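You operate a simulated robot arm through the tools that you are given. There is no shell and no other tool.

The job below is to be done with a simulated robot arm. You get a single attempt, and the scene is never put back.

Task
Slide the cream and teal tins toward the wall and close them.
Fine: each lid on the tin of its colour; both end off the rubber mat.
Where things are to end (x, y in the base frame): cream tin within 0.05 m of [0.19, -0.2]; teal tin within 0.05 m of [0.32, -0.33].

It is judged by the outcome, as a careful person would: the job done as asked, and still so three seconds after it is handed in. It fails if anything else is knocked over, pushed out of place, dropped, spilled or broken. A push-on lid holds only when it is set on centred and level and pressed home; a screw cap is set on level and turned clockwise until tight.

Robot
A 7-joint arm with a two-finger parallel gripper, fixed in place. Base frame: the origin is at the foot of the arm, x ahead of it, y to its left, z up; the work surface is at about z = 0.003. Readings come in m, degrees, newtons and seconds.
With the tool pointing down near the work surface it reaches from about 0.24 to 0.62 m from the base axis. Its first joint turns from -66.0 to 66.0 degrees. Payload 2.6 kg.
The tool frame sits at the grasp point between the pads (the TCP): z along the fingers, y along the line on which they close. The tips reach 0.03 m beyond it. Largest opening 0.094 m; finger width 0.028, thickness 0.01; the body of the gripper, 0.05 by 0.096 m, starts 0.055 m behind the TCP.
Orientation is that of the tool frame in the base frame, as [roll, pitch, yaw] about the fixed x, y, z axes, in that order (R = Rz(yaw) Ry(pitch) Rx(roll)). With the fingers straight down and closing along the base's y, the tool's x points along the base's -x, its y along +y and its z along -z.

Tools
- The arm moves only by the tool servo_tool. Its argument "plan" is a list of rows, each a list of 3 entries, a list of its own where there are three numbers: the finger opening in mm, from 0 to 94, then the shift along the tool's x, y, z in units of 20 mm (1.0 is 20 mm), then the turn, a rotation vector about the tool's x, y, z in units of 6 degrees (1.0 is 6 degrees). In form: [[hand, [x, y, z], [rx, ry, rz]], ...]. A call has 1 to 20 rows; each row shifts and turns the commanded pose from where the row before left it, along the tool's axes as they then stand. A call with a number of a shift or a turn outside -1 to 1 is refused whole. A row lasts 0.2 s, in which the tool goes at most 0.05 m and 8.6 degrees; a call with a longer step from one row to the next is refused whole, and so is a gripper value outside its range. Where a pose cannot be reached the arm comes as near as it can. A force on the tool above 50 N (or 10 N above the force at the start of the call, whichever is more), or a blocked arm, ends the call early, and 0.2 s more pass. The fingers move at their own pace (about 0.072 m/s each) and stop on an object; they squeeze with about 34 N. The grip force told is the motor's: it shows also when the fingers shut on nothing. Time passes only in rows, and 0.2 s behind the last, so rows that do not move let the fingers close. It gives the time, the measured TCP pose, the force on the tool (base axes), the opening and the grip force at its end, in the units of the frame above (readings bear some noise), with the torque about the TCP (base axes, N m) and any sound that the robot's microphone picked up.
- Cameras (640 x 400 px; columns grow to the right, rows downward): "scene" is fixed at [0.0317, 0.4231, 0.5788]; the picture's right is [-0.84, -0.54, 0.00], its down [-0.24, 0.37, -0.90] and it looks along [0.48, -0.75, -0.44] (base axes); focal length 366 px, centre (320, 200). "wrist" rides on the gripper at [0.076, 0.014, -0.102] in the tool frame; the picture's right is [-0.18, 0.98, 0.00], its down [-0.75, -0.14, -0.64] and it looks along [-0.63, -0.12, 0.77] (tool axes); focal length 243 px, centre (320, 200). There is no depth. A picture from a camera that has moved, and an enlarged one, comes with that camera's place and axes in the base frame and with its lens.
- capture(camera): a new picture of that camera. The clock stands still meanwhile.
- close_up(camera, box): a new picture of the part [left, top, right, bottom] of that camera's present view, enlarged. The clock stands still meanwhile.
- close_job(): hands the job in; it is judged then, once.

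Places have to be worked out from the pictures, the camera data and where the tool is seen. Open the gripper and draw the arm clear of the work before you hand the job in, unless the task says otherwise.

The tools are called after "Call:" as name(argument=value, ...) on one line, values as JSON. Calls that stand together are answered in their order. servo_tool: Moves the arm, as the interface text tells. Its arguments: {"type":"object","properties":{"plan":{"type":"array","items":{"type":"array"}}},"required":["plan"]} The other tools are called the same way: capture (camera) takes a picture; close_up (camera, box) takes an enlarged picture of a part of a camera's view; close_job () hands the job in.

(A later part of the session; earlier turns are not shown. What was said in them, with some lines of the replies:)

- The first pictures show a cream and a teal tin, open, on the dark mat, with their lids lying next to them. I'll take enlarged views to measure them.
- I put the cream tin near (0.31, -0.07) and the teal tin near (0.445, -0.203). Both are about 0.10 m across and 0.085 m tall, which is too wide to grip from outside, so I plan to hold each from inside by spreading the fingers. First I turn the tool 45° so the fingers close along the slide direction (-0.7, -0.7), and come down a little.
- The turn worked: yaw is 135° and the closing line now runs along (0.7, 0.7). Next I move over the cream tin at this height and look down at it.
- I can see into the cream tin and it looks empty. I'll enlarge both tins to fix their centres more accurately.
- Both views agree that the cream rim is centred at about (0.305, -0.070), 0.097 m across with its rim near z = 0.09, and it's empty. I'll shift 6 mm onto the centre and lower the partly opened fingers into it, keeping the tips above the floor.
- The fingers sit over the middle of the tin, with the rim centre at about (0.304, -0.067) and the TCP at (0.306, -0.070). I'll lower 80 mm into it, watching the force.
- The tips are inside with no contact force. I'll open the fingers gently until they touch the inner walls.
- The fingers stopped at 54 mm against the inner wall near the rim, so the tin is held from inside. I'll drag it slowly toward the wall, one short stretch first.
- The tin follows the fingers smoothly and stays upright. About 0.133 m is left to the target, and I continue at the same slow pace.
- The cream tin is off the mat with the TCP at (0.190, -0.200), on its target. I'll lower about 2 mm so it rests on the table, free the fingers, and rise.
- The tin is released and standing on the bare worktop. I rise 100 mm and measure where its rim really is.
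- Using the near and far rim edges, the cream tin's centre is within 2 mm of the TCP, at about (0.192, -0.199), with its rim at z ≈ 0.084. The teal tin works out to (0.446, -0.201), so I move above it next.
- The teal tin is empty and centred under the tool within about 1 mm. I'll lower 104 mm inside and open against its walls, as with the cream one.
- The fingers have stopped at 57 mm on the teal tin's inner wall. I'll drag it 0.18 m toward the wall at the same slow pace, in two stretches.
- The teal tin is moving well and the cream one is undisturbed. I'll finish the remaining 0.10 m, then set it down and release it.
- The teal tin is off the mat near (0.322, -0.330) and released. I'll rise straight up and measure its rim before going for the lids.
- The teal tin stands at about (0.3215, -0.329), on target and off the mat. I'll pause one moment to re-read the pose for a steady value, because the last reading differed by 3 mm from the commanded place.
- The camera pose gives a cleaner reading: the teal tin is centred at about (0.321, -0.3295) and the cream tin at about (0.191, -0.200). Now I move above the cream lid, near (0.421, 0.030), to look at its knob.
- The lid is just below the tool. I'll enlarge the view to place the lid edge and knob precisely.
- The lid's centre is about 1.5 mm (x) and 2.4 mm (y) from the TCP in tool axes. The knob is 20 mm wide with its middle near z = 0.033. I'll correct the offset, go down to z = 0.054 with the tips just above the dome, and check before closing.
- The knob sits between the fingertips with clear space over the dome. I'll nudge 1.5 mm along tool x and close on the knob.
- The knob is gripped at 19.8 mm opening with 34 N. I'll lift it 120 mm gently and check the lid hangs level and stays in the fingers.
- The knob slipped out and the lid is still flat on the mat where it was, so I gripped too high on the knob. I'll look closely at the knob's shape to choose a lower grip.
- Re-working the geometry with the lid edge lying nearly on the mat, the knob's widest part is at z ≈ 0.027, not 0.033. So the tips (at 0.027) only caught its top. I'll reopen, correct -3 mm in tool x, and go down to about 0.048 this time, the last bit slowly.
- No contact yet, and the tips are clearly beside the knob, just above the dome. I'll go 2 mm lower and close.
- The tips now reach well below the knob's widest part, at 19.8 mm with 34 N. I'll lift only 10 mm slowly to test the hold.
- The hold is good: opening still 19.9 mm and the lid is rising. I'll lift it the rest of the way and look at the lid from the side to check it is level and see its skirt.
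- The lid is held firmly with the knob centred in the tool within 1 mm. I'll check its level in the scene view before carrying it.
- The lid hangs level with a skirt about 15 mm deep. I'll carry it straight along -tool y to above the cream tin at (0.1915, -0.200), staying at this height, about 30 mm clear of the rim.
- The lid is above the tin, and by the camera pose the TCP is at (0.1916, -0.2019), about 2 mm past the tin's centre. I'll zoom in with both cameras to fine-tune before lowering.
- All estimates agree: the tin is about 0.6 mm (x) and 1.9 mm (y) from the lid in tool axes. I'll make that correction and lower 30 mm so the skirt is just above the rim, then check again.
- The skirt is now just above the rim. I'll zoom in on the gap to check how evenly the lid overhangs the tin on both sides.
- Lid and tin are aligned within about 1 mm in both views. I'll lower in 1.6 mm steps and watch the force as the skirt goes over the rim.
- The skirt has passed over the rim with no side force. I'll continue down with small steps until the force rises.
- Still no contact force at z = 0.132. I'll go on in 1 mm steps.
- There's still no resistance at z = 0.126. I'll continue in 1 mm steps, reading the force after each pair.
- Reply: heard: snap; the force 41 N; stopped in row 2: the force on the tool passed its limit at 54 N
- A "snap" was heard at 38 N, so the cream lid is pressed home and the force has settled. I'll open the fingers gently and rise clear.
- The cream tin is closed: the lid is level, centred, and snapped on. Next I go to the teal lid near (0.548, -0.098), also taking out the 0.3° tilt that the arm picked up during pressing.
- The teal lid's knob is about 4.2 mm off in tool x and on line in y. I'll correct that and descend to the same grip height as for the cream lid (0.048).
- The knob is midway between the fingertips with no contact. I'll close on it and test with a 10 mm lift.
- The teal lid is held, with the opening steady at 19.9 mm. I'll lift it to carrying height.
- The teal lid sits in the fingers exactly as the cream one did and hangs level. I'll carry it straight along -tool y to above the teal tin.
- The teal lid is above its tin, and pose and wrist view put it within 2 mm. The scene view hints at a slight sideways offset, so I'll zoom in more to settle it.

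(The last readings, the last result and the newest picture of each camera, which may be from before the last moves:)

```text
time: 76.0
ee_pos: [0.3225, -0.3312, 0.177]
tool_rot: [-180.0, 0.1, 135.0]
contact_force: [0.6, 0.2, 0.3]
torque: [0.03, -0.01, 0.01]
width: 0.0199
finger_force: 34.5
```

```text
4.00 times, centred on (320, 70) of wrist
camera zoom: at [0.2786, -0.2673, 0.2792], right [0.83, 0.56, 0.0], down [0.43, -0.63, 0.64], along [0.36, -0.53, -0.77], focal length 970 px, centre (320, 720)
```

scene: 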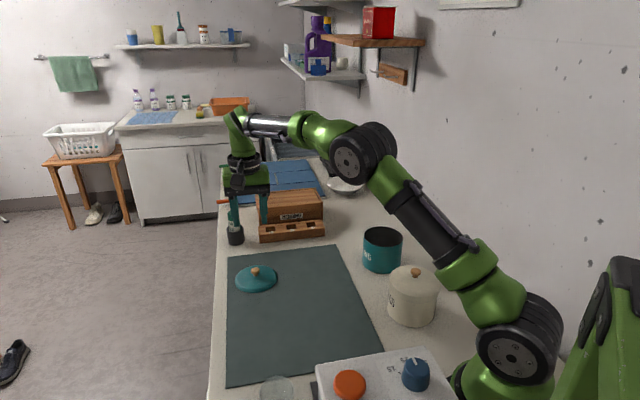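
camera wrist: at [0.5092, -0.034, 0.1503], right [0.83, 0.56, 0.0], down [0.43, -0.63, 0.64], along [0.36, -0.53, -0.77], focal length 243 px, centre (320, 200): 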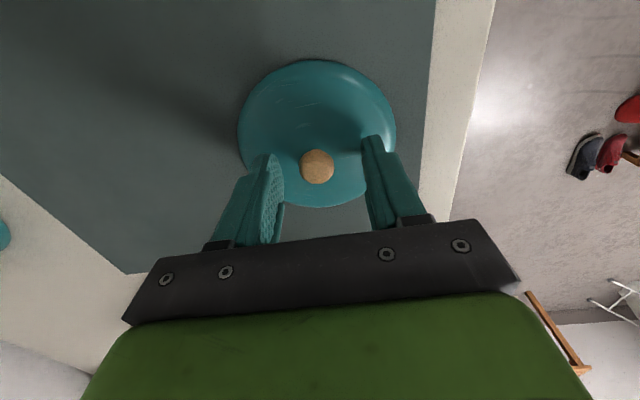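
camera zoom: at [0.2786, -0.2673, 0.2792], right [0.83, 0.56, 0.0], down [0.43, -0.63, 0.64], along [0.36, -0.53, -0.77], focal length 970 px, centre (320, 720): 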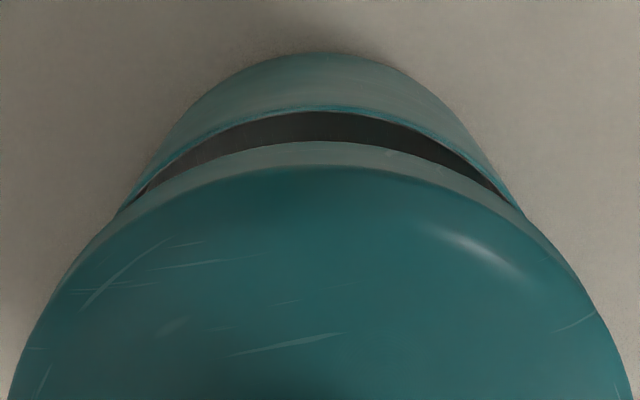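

Weighing the views, and the side force felt on the cream lid (which showed the release pose is the best reference), the lid needs +1.4 mm in tool x and almost nothing in y. I'll apply that and lower 30 mm to just above the rim.

Call:
servo_tool(plan=[[10, [0.07, 0.01, 0], [0, 0, 0]], [10, [0, 0, 0.4], [0, 0, 0]], [10, [0, 0, 0.4], [0, 0, 0]], [10, [0, 0, 0.4], [0, 0, 0]], [10, [0, 0, 0.25], [0, 0, 0]], [10, [0, 0, 0], [0, 0, 0]], [10, [0, 0, 0], [0, 0, 0]]])

Call:
close_up(camera="wrist", box=[260, 20, 380, 120])

Call:
close_up(camera="scene", box=[355, 205, 415, 275])

```text
time: 77.7
ee_pos: [0.32, -0.33, 0.1476]
tool_rot: [-180.0, 0.0, 135.0]
contact_force: [0.8, -0.9, -1.4]
torque: [0.02, -0.02, 0.03]
width: 0.0195
finger_force: 33.2
```

```text
4.00 times, centred on (320, 70) of wrist
camera zoom: at [0.2768, -0.2661, 0.25], right [0.83, 0.56, 0.0], down [0.43, -0.63, 0.64], along [0.36, -0.53, -0.77], focal length 970 px, centre (320, 720)
```

zoom: 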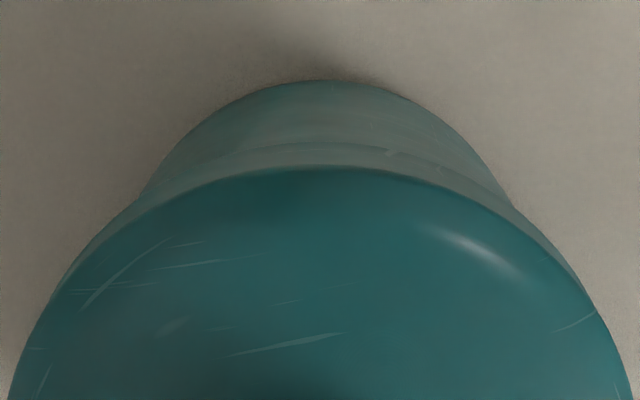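

```text
5.71 times, centred on (385, 240) of scene
camera zoom: at [0.0317, 0.4231, 0.5788], right [-0.84, -0.54, 0.0], down [-0.24, 0.37, -0.9], along [0.48, -0.75, -0.44], focal length 2092 px, centre (-51, -29)
```

zoom: 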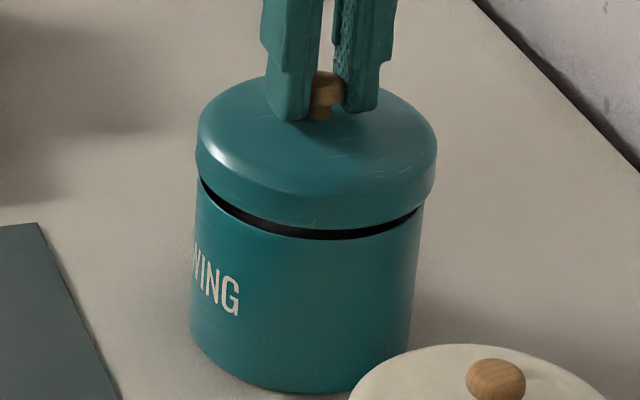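

The TCP now reads (0.3206, -0.3297). Both the pose and the wrist view suggest going back 0.7 mm in x and 0.9 mm along +y, so I'll make this small correction and re-check before the skirt goes over.

Call:
servo_tool(plan=[[10, [-0.035, 0.045, 0], [0, 0, 0]], [10, [0, 0, 0], [0, 0, 0]], [10, [0, 0, 0], [0, 0, 0]]])

Call:
close_up(camera="wrist", box=[260, 20, 380, 120])

Call:
close_up(camera="scene", box=[355, 205, 415, 275])

```text
time: 78.5
ee_pos: [0.3217, -0.3285, 0.1483]
tool_rot: [179.9, 0.1, 135.0]
contact_force: [0.7, 0.4, -0.7]
torque: [0.01, 0.04, -0.02]
width: 0.02
finger_force: 34.2
```

```text
4.00 times, centred on (320, 70) of wrist
camera zoom: at [0.2783, -0.2654, 0.2504], right [0.82, 0.57, 0.0], down [0.43, -0.63, 0.64], along [0.36, -0.53, -0.77], focal length 970 px, centre (320, 720)
```

zoom: 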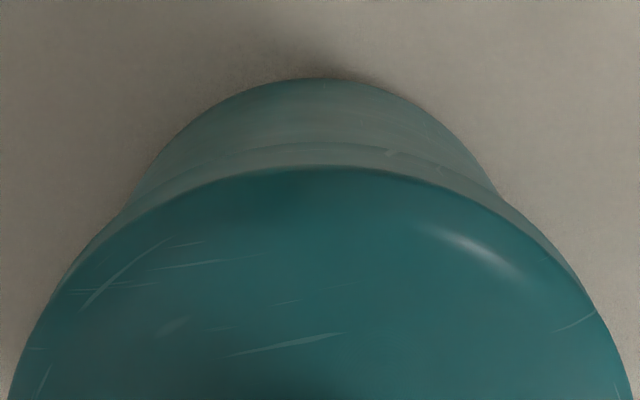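

```text
5.71 times, centred on (385, 240) of scene
camera zoom: at [0.0317, 0.4231, 0.5788], right [-0.84, -0.54, 0.0], down [-0.24, 0.37, -0.9], along [0.48, -0.75, -0.44], focal length 2092 px, centre (-51, -29)
```

zoom: 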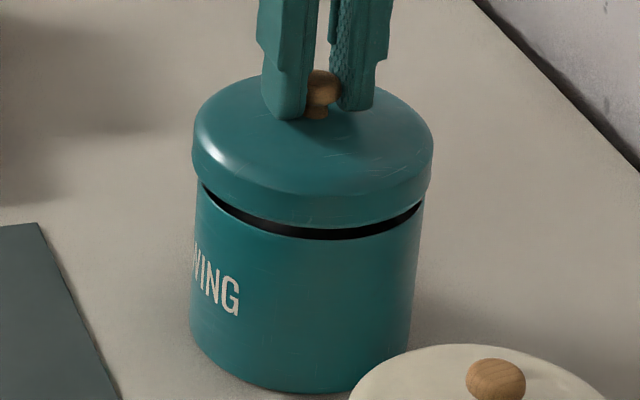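

It overshot slightly: the tin now appears about 0.6 mm to the -y side, with x on target. I'll take that back while lowering the skirt over the rim in small steps.

Call:
servo_tool(plan=[[10, [0, -0.03, 0], [0, 0, 0]], [10, [0, 0, 0.08], [0, 0, 0]], [10, [0, 0, 0.08], [0, 0, 0]], [10, [0, 0, 0.08], [0, 0, 0]], [10, [0, 0, 0.08], [0, 0, 0]], [10, [0, 0, 0.08], [0, 0, 0]], [10, [0, 0, 0.08], [0, 0, 0]], [10, [0, 0, 0], [0, 0, 0]]])

Call:
close_up(camera="wrist", box=[260, 20, 380, 120])

Call:
close_up(camera="scene", box=[355, 205, 415, 275])

```text
time: 80.2
ee_pos: [0.3208, -0.3297, 0.1373]
tool_rot: [179.9, 0.0, 135.0]
contact_force: [-0.5, 0.3, -0.9]
torque: [0.0, 0.01, -0.05]
width: 0.0198
finger_force: 34.0
```

```text
4.00 times, centred on (320, 70) of wrist
camera zoom: at [0.2774, -0.2662, 0.24], right [0.83, 0.56, 0.0], down [0.43, -0.63, 0.64], along [0.36, -0.53, -0.77], focal length 970 px, centre (320, 720)
```

zoom: 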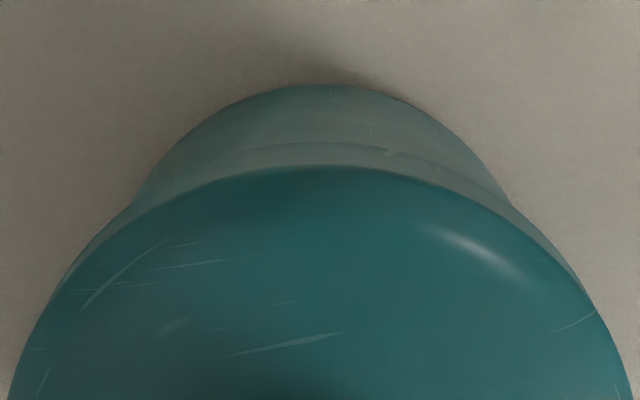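

```text
5.71 times, centred on (385, 240) of scene
camera zoom: at [0.0317, 0.4231, 0.5788], right [-0.84, -0.54, 0.0], down [-0.24, 0.37, -0.9], along [0.48, -0.75, -0.44], focal length 2092 px, centre (-51, -29)
```

zoom: 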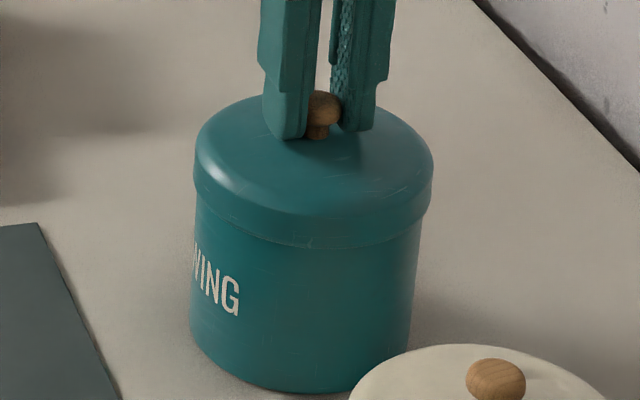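

The skirt is over the rim, centred within about 0.3 mm laterally, with no force. I'll lower on to just short of where the cream lid snapped (about 0.125).

Call:
servo_tool(plan=[[10, [0, 0, 0.08], [0, 0, 0]], [10, [0, 0, 0.08], [0, 0, 0]], [10, [0, 0, 0.08], [0, 0, 0]], [10, [0, 0, 0.08], [0, 0, 0]], [10, [0, 0, 0.08], [0, 0, 0]], [10, [0, 0, 0.05], [0, 0, 0]], [10, [0, 0, 0], [0, 0, 0]]])

Call:
close_up(camera="scene", box=[355, 205, 415, 275])

```text
time: 81.8
ee_pos: [0.3223, -0.3306, 0.1283]
tool_rot: [-180.0, 0.0, 135.1]
contact_force: [0.2, -0.7, -0.8]
torque: [0.02, 0.0, 0.01]
width: 0.0197
finger_force: 34.1
```

```text
5.71 times, centred on (385, 240) of scene
camera zoom: at [0.0317, 0.4231, 0.5788], right [-0.84, -0.54, 0.0], down [-0.24, 0.37, -0.9], along [0.48, -0.75, -0.44], focal length 2092 px, centre (-51, -29)
```

zoom: 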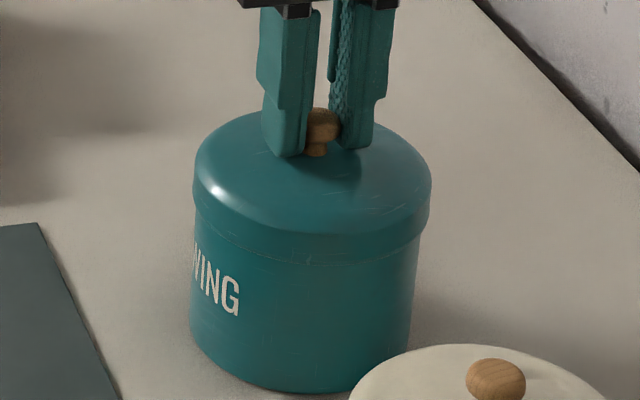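

Still free at z ≈ 0.128. I'll press on in 0.8 mm steps, listening for the snap.

Call:
servo_tool(plan=[[10, [0, 0, 0.04], [0, 0, 0]], [10, [0, 0, 0.04], [0, 0, 0]], [10, [0, 0, 0.04], [0, 0, 0]], [10, [0, 0, 0], [0, 0, 0]]])

Call:
servo_tool(plan=[[10, [0, 0, 0.04], [0, 0, 0]], [10, [0, 0, 0.04], [0, 0, 0]], [10, [0, 0, 0], [0, 0, 0]]])

```text
time: 82.8
ee_pos: [0.3218, -0.33, 0.1265]
tool_rot: [179.9, 0.1, 134.9]
contact_force: [0.2, 0.7, -0.6]
torque: [0.0, -0.02, 0.02]
width: 0.0198
finger_force: 34.0
```

```text
time: 83.7
ee_pos: [0.3225, -0.3311, 0.1261]
tool_rot: [179.9, 0.4, 135.1]
contact_force: [-4.3, 5.6, 23.8]
torque: [0.25, 0.19, -0.04]
width: 0.0196
finger_force: 33.6
heard: snap
```

A "snap" was heard with 24 N. I'll press a hair more (0.6 mm) to be sure it's fully home, then look.

Call:
servo_tool(plan=[[10, [0, 0, 0.03], [0, 0, 0]], [10, [0, 0, 0], [0, 0, 0]]])

Call:
close_up(camera="scene", box=[355, 205, 415, 275])

Call:
capture(camera="wrist")

```text
time: 84.2
ee_pos: [0.3236, -0.3302, 0.125]
tool_rot: [-180.0, 0.3, 135.0]
contact_force: [-6.4, 5.3, 35.1]
torque: [0.23, 0.22, -0.05]
width: 0.0199
finger_force: 34.5
```

```text
5.71 times, centred on (385, 240) of scene
camera zoom: at [0.0315, 0.4233, 0.5787], right [-0.84, -0.54, 0.0], down [-0.24, 0.37, -0.9], along [0.48, -0.75, -0.44], focal length 2092 px, centre (-51, -29)
```

zoom: 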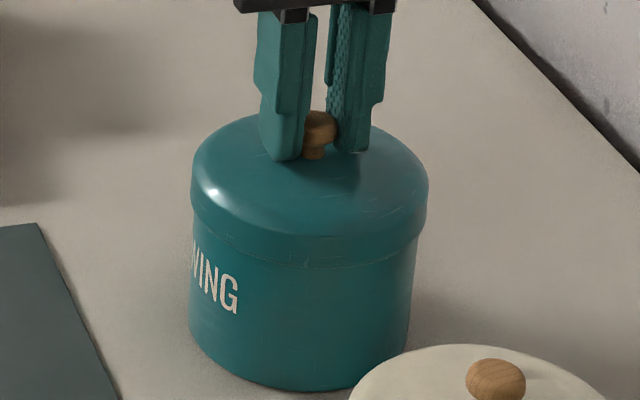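

```text
taken
camera wrist: at [0.2787, -0.2673, 0.228], right [0.83, 0.56, 0.0], down [0.43, -0.63, 0.65], along [0.37, -0.53, -0.76], focal length 243 px, centre (320, 200)
```

wrist: 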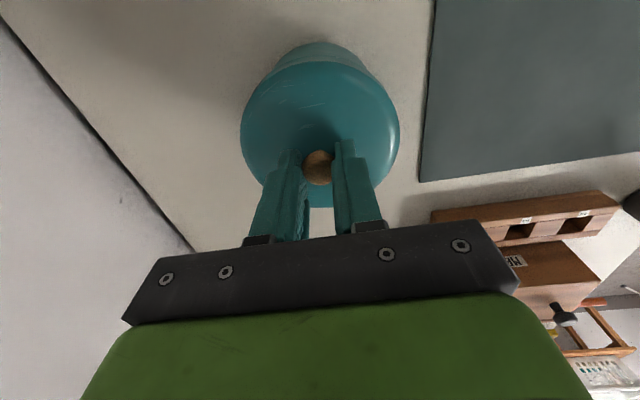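

The teal lid is seated level. I'll ease off the pressure, open the fingers, and rise straight up.

Call:
servo_tool(plan=[[10, [0, 0, -0.07], [0, 0, 0]], [10, [0, 0, 0], [0, 0, 0]], [24, [0, 0, 0], [0, 0, 0]], [32, [0, 0, 0], [0, 0, 0]], [42, [0, 0, 0], [0, 0, 0]], [50, [0, 0, 0], [0, 0, 0]], [50, [0, 0, 0], [0, 0, 0]], [50, [0, 0, -0.25], [0, 0, 0]], [50, [0, 0, -0.5], [0, 0, 0]], [50, [0, 0, -1], [0, 0, 0]], [50, [0, 0, -1], [0, 0, 0]], [50, [0, 0, -1], [0, 0, 0]], [50, [0, 0, -1], [0, 0, 0]], [50, [0, 0, -1], [0, 0, 0]], [50, [0, 0, -0.5], [0, 0, 0]], [50, [0, 0, 0], [0, 0, 0]]])

Call:
capture(camera="wrist")

Call:
close_up(camera="scene", box=[340, 200, 460, 340])

```text
time: 87.7
ee_pos: [0.3218, -0.3298, 0.2503]
tool_rot: [180.0, 0.1, 135.0]
contact_force: [-0.6, 0.6, -0.1]
torque: [0.01, -0.01, 0.01]
width: 0.05
finger_force: 0.1
```

```text
taken
camera wrist: at [0.2786, -0.2661, 0.353], right [0.83, 0.56, 0.0], down [0.43, -0.63, 0.64], along [0.36, -0.53, -0.77], focal length 243 px, centre (320, 200)
```

wrist: 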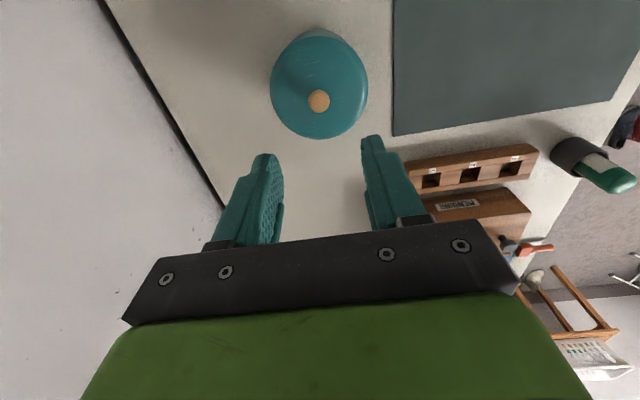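

```text
2.86 times, centred on (400, 270) of scene
camera zoom: at [0.0317, 0.4231, 0.5788], right [-0.84, -0.54, 0.0], down [-0.24, 0.37, -0.9], along [0.48, -0.75, -0.44], focal length 1046 px, centre (91, 0)
```

zoom: 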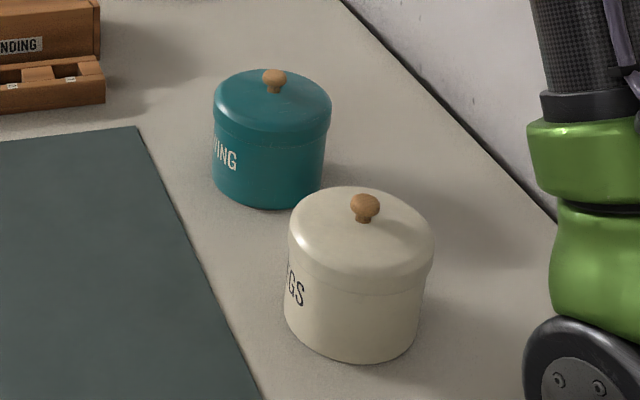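

Both tins stand off the mat, each closed with its own lid and level. I'll draw the arm up and away, open the gripper, and take a last look at everything.

Call:
servo_tool(plan=[[60, [0, 0, -0.5], [0, 0, 0]], [70, [0, 0, -1], [0, 0, 0]], [80, [0, 0, -1], [0, 0, 0]], [94, [0, 0.3, -1], [0, 0, 0]], [94, [0, 0.8, -0.3], [0, 0, 0]], [94, [0, 0.9, 0], [0, 0, 0]], [94, [0, 0.9, 0], [0, 0, 0]], [94, [0, 0.9, 0], [0, 0, 0]], [94, [0, 0.6, 0], [0, 0, 0]], [94, [0, 0, 0], [0, 0, 0]], [94, [0, 0, 0], [0, 0, 0]]])

Call:
capture(camera="scene")

Call:
close_up(camera="scene", box=[340, 200, 460, 340])

Call:
capture(camera="wrist")

```text
time: 90.0
ee_pos: [0.3859, -0.2676, 0.3264]
tool_rot: [180.0, 0.1, 135.0]
contact_force: [-0.5, 0.7, -0.6]
torque: [-0.01, -0.03, 0.03]
width: 0.0938
finger_force: 0.0
```

```text
taken
```

scene: 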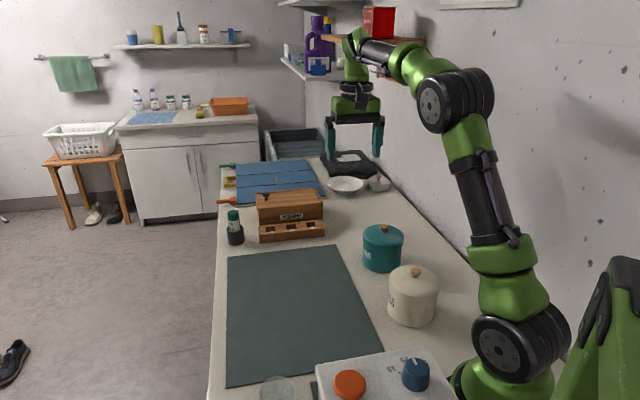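

```text
2.86 times, centred on (400, 270) of scene
camera zoom: at [0.0317, 0.4231, 0.5788], right [-0.84, -0.54, 0.0], down [-0.24, 0.37, -0.9], along [0.48, -0.75, -0.44], focal length 1046 px, centre (91, 0)
```

zoom: 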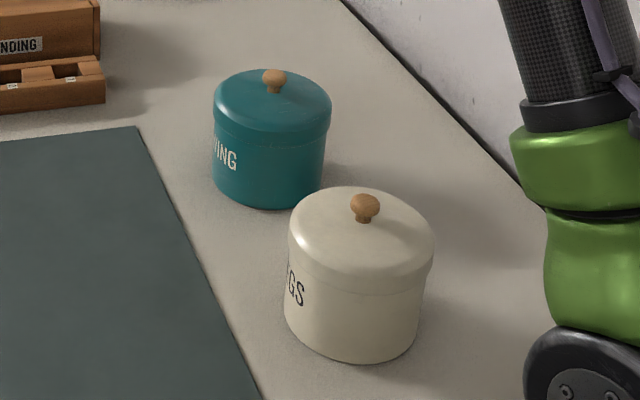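

```text
taken
camera wrist: at [0.341, -0.2041, 0.4291], right [0.83, 0.56, 0.0], down [0.43, -0.63, 0.64], along [0.36, -0.53, -0.77], focal length 243 px, centre (320, 200)
```

wrist: 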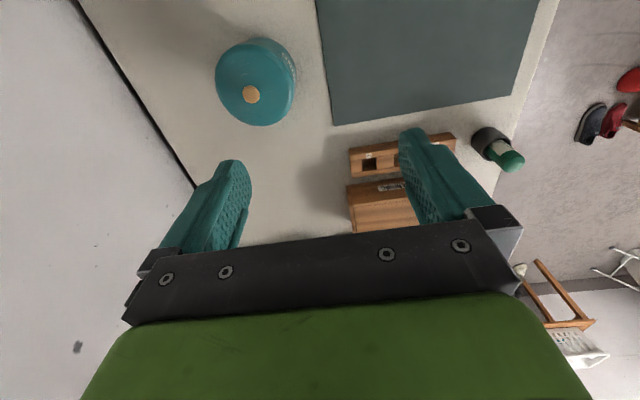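

The last pictures show both tins closed, upright and off the mat: cream near (0.19, -0.20) and teal near (0.32, -0.33). Everything else is where it was, the gripper is open and the arm is clear, so I hand the job in.

Call:
close_job()

```text
The job is handed in.
```

Both tins have been slid toward the wall, and each is closed with the lid of its own colour. I've handed the job in and don't have the judge's verdict.

- **Cream tin:** it stands at about (0.19, -0.20), off the mat. Its lid went on level and snapped as I pressed it down.
- **Teal tin:** it stands at about (0.32, -0.33), off the mat. Its lid also snapped on and sits level.

The cream lid's knob slipped out of the fingers on my first try at lifting it. The lid stayed flat on the mat, and a lower grip held. In the last pictures nothing else had moved, and the gripper was open and clear of the tins.
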